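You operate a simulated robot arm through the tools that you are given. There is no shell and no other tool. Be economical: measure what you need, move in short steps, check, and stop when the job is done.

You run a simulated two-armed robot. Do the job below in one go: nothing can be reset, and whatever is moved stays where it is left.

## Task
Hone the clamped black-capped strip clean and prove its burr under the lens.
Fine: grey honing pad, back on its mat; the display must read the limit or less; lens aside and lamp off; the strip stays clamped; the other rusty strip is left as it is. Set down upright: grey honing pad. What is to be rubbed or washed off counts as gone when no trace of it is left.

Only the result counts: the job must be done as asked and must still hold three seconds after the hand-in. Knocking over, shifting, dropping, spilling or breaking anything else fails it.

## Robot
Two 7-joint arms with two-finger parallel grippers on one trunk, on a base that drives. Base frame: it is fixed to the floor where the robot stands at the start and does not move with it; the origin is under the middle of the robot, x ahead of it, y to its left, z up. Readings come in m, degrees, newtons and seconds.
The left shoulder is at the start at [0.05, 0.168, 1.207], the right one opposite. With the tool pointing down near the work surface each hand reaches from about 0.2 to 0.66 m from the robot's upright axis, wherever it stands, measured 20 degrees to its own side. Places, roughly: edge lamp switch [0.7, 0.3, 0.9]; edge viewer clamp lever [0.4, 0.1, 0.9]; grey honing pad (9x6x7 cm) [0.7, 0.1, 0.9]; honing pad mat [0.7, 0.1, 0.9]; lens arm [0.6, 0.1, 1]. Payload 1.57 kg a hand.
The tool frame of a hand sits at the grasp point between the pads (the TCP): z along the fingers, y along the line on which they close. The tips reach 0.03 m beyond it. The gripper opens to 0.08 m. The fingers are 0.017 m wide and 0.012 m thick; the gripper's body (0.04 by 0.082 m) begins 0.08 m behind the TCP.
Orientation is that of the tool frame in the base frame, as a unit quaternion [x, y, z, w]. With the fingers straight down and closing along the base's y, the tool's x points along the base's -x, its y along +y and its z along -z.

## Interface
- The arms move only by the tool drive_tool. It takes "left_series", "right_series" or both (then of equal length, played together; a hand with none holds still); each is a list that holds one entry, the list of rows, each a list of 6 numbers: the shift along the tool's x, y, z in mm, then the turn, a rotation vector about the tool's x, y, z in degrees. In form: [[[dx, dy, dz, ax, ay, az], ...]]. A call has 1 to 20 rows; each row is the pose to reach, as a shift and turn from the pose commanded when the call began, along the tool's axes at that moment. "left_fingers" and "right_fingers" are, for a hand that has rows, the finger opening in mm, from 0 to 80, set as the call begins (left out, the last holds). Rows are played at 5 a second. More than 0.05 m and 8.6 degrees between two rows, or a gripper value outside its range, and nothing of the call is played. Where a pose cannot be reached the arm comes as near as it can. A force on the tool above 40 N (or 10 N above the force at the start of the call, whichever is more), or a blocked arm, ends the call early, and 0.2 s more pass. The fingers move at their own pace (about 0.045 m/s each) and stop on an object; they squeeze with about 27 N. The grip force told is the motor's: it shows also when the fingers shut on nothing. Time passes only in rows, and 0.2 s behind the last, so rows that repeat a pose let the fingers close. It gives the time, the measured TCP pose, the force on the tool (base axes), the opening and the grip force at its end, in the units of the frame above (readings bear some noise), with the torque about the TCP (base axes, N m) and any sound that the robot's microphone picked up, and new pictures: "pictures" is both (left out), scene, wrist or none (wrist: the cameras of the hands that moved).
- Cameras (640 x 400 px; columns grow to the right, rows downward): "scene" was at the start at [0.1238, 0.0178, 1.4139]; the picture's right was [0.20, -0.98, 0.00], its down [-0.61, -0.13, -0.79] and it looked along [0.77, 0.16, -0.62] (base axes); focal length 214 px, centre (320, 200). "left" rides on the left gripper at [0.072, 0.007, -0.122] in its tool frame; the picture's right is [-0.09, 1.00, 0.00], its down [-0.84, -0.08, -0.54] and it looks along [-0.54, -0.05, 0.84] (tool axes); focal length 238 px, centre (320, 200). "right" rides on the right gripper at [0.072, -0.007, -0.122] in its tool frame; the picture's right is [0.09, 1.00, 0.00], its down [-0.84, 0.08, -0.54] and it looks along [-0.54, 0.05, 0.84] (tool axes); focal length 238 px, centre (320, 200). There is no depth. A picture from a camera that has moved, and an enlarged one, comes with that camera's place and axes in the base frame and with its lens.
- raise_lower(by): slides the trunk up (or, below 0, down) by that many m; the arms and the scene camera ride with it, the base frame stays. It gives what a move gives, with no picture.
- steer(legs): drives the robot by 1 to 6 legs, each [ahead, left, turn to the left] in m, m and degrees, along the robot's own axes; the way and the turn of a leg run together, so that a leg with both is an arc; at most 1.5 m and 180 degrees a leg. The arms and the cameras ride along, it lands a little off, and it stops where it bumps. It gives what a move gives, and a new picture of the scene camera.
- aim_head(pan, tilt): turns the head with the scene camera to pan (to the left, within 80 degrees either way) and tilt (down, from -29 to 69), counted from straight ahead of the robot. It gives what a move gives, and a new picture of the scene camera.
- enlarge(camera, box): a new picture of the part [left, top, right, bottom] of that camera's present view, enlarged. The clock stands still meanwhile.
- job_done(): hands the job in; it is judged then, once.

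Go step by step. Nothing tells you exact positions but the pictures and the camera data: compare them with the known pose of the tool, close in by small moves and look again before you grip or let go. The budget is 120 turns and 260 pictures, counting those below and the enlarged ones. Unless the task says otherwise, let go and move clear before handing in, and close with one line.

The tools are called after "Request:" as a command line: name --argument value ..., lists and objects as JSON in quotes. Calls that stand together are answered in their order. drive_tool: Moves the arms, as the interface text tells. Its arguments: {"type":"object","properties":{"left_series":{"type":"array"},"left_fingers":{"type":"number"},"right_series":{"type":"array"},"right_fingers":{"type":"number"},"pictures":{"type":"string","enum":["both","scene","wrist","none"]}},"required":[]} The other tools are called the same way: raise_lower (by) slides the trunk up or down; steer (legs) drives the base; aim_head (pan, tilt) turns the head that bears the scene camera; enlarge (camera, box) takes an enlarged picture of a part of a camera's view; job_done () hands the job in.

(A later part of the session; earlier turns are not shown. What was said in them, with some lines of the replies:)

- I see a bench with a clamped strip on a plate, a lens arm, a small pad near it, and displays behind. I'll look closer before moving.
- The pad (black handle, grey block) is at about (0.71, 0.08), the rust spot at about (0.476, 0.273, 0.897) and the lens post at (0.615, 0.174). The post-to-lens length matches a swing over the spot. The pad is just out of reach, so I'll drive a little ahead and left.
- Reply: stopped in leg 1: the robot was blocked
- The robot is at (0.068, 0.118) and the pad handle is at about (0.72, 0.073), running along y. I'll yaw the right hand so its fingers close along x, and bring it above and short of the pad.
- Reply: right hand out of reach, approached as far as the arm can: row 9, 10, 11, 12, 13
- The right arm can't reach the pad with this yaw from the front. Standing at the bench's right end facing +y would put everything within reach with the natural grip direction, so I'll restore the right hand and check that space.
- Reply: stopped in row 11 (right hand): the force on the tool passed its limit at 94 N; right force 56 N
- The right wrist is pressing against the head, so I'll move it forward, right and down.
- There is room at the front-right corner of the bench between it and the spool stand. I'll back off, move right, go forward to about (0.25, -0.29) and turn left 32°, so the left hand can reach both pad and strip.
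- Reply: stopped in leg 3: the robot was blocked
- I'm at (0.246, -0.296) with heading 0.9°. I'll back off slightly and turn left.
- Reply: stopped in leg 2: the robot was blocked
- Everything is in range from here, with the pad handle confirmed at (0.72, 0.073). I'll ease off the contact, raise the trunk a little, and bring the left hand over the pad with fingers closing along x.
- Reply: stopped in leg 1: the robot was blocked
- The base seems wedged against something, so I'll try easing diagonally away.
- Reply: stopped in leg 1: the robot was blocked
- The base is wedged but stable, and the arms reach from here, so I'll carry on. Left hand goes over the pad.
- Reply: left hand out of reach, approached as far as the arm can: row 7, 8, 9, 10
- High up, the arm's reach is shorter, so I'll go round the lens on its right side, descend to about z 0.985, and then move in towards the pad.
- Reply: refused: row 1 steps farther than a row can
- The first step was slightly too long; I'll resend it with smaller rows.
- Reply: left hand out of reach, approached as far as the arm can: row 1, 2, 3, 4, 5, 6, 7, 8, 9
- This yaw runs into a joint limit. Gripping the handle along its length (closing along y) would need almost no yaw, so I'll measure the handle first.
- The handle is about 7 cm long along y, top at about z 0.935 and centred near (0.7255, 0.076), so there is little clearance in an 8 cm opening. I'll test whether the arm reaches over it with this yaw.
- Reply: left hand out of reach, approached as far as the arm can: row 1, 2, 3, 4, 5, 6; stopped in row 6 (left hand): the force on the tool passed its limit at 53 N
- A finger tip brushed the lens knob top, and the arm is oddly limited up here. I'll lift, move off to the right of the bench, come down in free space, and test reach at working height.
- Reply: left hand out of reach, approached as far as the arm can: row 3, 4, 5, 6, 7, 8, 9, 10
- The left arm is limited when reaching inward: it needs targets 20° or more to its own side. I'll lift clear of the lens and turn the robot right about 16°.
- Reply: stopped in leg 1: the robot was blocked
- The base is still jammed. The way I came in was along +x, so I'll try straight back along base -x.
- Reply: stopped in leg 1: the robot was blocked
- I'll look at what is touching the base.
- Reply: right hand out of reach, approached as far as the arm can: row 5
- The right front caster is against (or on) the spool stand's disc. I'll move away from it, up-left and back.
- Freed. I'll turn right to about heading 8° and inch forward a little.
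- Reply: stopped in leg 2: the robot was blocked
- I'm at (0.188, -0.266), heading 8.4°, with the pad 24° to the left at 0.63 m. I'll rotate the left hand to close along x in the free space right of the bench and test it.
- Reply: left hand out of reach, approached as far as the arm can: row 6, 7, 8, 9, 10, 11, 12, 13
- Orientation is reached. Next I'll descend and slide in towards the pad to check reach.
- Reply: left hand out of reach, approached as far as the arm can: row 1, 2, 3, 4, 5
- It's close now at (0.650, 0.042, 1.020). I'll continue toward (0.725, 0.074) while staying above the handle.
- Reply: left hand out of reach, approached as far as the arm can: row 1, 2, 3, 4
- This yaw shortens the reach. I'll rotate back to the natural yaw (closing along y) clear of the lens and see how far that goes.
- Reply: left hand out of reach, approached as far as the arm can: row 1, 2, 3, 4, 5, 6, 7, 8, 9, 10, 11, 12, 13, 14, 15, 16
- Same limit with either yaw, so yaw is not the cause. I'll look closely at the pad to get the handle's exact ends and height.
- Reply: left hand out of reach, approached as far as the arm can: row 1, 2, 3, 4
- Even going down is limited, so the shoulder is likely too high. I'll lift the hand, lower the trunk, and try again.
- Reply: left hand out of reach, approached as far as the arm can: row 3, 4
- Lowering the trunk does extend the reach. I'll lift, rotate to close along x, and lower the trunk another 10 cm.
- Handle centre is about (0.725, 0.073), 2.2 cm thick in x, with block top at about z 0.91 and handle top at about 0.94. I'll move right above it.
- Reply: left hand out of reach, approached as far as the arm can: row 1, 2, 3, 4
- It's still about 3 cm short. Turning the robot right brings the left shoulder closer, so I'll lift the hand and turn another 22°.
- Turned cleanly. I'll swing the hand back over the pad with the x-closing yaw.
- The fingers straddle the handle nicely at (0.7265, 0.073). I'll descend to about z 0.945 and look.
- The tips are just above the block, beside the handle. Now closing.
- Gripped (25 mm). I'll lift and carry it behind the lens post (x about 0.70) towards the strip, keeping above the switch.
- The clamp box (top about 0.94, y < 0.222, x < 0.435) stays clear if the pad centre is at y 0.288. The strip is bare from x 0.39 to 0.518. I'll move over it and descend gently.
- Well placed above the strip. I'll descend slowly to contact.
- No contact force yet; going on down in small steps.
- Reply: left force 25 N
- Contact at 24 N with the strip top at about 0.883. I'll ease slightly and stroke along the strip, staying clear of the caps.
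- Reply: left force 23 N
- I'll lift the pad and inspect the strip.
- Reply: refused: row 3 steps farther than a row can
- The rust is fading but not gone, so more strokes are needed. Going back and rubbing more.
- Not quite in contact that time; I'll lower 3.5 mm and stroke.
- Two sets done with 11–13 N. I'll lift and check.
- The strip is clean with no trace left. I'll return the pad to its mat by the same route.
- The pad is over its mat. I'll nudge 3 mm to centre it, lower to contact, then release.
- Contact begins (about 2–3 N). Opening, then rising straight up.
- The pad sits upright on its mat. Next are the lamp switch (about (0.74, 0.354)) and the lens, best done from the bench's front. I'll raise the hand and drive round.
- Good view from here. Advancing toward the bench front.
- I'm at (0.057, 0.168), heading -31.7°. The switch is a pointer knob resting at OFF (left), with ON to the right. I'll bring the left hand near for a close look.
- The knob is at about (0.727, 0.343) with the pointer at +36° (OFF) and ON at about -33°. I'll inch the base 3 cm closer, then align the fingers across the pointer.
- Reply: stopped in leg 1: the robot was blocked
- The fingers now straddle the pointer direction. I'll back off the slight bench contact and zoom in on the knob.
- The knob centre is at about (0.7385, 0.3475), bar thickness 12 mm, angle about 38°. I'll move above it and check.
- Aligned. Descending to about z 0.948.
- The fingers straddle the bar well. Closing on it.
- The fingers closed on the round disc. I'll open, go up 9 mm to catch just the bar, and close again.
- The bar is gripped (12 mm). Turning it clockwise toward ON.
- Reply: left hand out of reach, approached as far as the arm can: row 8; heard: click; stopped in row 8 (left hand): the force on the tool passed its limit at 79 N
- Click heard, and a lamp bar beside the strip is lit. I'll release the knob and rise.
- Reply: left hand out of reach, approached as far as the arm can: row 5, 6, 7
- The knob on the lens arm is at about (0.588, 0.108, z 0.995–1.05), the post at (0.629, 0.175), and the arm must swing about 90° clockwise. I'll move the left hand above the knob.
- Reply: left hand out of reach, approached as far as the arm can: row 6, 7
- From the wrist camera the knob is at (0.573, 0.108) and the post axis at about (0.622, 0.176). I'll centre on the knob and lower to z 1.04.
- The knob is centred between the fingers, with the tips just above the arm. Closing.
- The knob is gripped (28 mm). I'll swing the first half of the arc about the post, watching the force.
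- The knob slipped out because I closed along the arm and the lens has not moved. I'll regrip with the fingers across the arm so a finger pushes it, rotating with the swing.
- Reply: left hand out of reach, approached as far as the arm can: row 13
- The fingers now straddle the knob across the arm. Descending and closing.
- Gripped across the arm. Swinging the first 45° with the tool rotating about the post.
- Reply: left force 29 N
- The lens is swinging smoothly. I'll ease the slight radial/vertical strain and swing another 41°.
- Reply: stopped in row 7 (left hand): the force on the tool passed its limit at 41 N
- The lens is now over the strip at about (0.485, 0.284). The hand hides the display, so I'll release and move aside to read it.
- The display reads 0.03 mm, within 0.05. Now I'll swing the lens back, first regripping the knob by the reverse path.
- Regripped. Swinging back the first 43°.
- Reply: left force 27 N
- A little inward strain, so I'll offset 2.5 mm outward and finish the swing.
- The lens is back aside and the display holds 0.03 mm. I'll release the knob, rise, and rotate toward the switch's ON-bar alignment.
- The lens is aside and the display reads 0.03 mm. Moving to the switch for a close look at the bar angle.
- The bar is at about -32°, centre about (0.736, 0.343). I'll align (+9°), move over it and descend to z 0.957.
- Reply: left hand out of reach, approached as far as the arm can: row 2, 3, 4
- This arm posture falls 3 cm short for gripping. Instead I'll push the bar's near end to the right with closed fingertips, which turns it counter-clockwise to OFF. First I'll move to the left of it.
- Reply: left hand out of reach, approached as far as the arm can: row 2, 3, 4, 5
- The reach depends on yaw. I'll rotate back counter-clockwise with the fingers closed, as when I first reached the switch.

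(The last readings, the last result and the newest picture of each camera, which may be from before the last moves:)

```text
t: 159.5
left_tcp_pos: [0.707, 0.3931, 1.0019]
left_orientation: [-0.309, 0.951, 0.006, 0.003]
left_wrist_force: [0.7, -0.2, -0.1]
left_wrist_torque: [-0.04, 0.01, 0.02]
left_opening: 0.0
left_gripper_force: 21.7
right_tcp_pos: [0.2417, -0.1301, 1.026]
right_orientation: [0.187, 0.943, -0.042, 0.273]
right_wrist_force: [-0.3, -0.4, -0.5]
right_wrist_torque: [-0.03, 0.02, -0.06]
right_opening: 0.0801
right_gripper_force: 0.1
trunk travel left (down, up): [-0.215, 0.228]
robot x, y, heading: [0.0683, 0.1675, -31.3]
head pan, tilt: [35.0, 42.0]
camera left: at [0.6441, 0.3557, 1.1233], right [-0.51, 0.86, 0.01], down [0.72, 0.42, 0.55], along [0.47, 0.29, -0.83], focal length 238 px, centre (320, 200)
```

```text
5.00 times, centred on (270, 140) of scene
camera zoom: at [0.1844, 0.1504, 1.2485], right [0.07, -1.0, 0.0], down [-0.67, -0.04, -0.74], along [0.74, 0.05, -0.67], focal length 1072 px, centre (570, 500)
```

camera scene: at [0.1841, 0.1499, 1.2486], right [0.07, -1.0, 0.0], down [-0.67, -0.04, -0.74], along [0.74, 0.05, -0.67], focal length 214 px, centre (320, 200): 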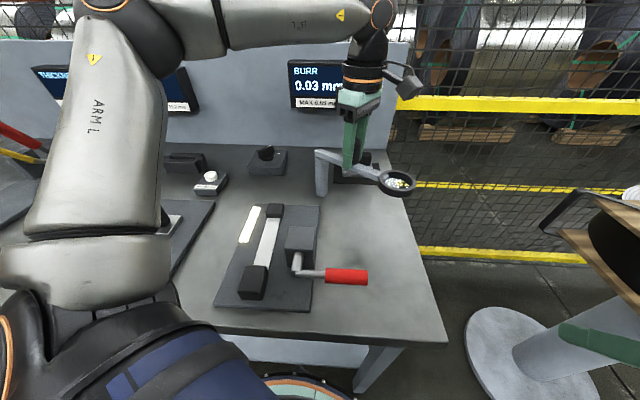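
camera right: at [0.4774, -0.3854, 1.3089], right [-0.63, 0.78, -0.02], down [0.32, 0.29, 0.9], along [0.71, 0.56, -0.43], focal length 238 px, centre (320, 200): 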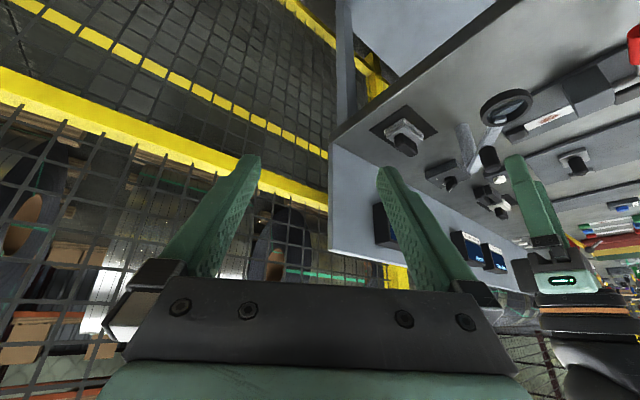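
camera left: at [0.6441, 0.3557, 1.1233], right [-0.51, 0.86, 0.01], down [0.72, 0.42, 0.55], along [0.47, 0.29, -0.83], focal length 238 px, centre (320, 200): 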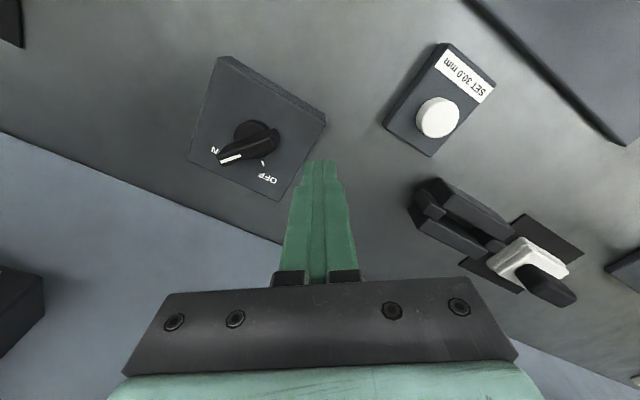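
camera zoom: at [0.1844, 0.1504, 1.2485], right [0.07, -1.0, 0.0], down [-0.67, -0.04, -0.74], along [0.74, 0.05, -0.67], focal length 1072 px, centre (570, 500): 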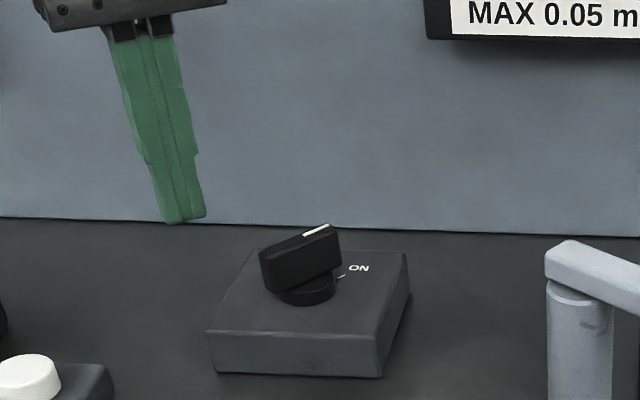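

Good reach here. The bar's near end is at (0.712, 0.359). I'll lower to z 0.957 and push it round toward OFF.

Request:
drive_tool --left_series '[[[0, 0, 25, 0, 0, 0], [0, 0, 44, 0, 0, 0], [-1, -10.6, 44, 0, 0, 0], [3.9, -20.7, 44, 0, 0, 0], [7.5, -24, 44, 0, 0, 0], [10.8, -26.8, 44, 0, 0, 0], [18, -31.5, 44, 0, 0, 0], [24.1, -35.7, 44, 0, 0, 0], [28.8, -39.6, 44, 0, 0, 0], [31.2, -42.9, 44, 0, 0, 0]]]' --pictures "wrist"

Request:
enlarge --camera "scene" --box '[220, 100, 340, 260]'

```text
t: 161.7
left_tcp_pos: [0.7065, 0.3412, 0.955]
left_orientation: [-0.31, 0.951, 0.006, 0.005]
left_wrist_force: [-0.2, 5.1, 2.5]
left_wrist_torque: [0.05, -0.02, 0.08]
left_opening: 0.0002
left_gripper_force: 21.0
right_tcp_pos: [0.2426, -0.1315, 1.0252]
right_orientation: [0.188, 0.943, -0.041, 0.273]
right_wrist_force: [-0.7, -0.5, -0.1]
right_wrist_torque: [0.0, -0.01, 0.0]
right_opening: 0.08
right_gripper_force: 0.0
trunk travel left (down, up): [-0.215, 0.228]
robot x, y, heading: [0.0673, 0.1621, -30.9]
head pan, tilt: [35.0, 42.0]
heard: click
camera left: at [0.6446, 0.3033, 1.0778], right [-0.51, 0.86, 0.01], down [0.72, 0.42, 0.55], along [0.47, 0.29, -0.83], focal length 238 px, centre (320, 200)
```

left: 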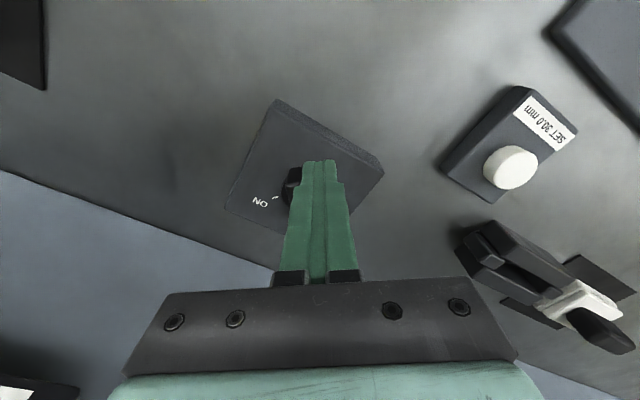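

```text
2.50 times, centred on (280, 180) of scene
camera zoom: at [0.1844, 0.1498, 1.2484], right [0.07, -1.0, 0.0], down [-0.67, -0.04, -0.74], along [0.74, 0.05, -0.67], focal length 536 px, centre (420, 250)
```

zoom: 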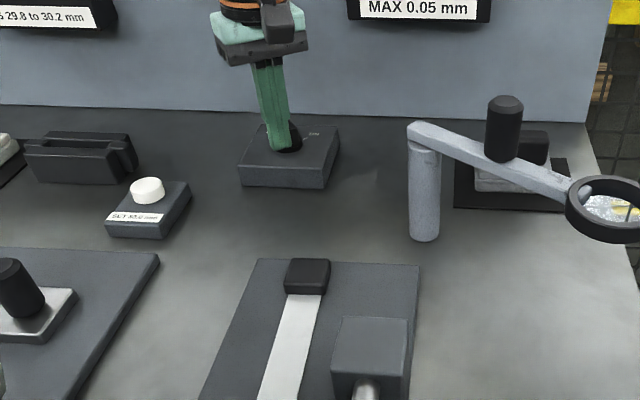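

Click heard and the lamp bar is dark. I'll back off to the left and up, then check everything.

Request:
drive_tool --left_series '[[[-6, 10, 0, 0, 0, 0], [-6, 15, -20, 0, 0, 0], [-6, 15, -60, 0, 0, 0], [10, 15, -100, 0, 0, 0], [50, 15, -120, 0, 0, 0], [90, 20, -140, 0, 0, 0], [130, 20, -150, 0, 0, 0]]]' --pictures "scene"

Request:
enlarge --camera "scene" --box '[210, 40, 430, 180]'

Request:
enlarge --camera "scene" --box '[210, 170, 390, 310]'

```text
t: 163.3
left_tcp_pos: [0.5893, 0.2792, 1.1036]
left_orientation: [-0.309, 0.951, 0.007, 0.004]
left_wrist_force: [1.0, 0.7, -1.1]
left_wrist_torque: [0.02, -0.05, 0.0]
left_opening: 0.0001
left_gripper_force: 20.8
right_tcp_pos: [0.2418, -0.1306, 1.0251]
right_orientation: [0.188, 0.942, -0.042, 0.273]
right_wrist_force: [0.1, -0.4, 0.1]
right_wrist_torque: [-0.02, 0.0, -0.02]
right_opening: 0.0802
right_gripper_force: 0.1
trunk travel left (down, up): [-0.215, 0.228]
robot x, y, heading: [0.0696, 0.165, -31.0]
head pan, tilt: [35.0, 42.0]
camera scene: at [0.1844, 0.1498, 1.2485], right [0.07, -1.0, 0.0], down [-0.67, -0.04, -0.74], along [0.74, 0.05, -0.67], focal length 214 px, centre (320, 200)
```

scene: 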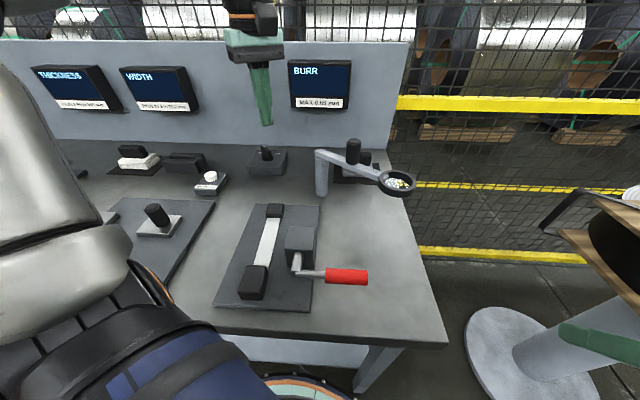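

```text
2.86 times, centred on (320, 110) of scene
camera zoom: at [0.1844, 0.1498, 1.2485], right [0.07, -1.0, 0.0], down [-0.67, -0.04, -0.74], along [0.74, 0.05, -0.67], focal length 613 px, centre (320, 457)
```

zoom: 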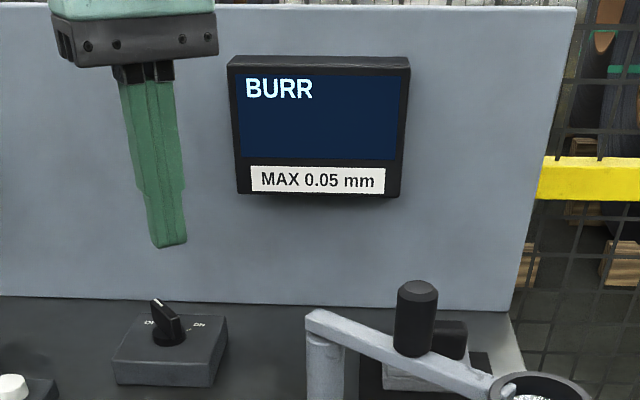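

```text
2.86 times, centred on (300, 240) of scene
camera zoom: at [0.1844, 0.1498, 1.2485], right [0.07, -1.0, 0.0], down [-0.67, -0.04, -0.74], along [0.74, 0.05, -0.67], focal length 613 px, centre (377, 86)
```

zoom: 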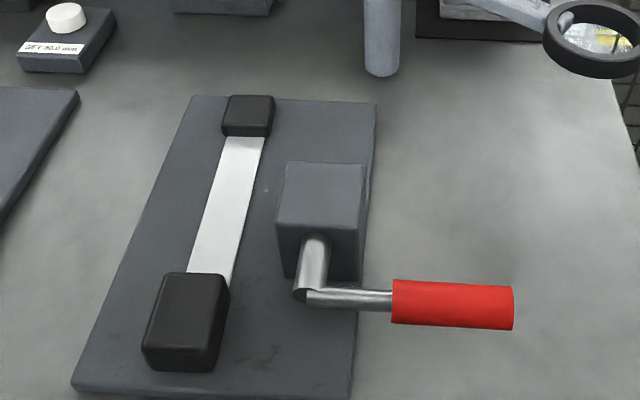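

The knob points to OFF, the lens is aside, and the strip is clean and still clamped. The pad is on its mat, and the burr read 0.03 mm under the lens. The hands are clear, so I'm handing in.

Request:
job_done

```text
The job is handed in.
```

The clamped black-capped strip is honed clean, and its burr read 0.03 mm under the lit lens against a 0.05 mm limit. The display went blank once the lamp was switched off, so the reading no longer shows. The grey pad is upright on its mat, the lens is aside, the strip is still clamped, and I did not touch the other rusty strip.
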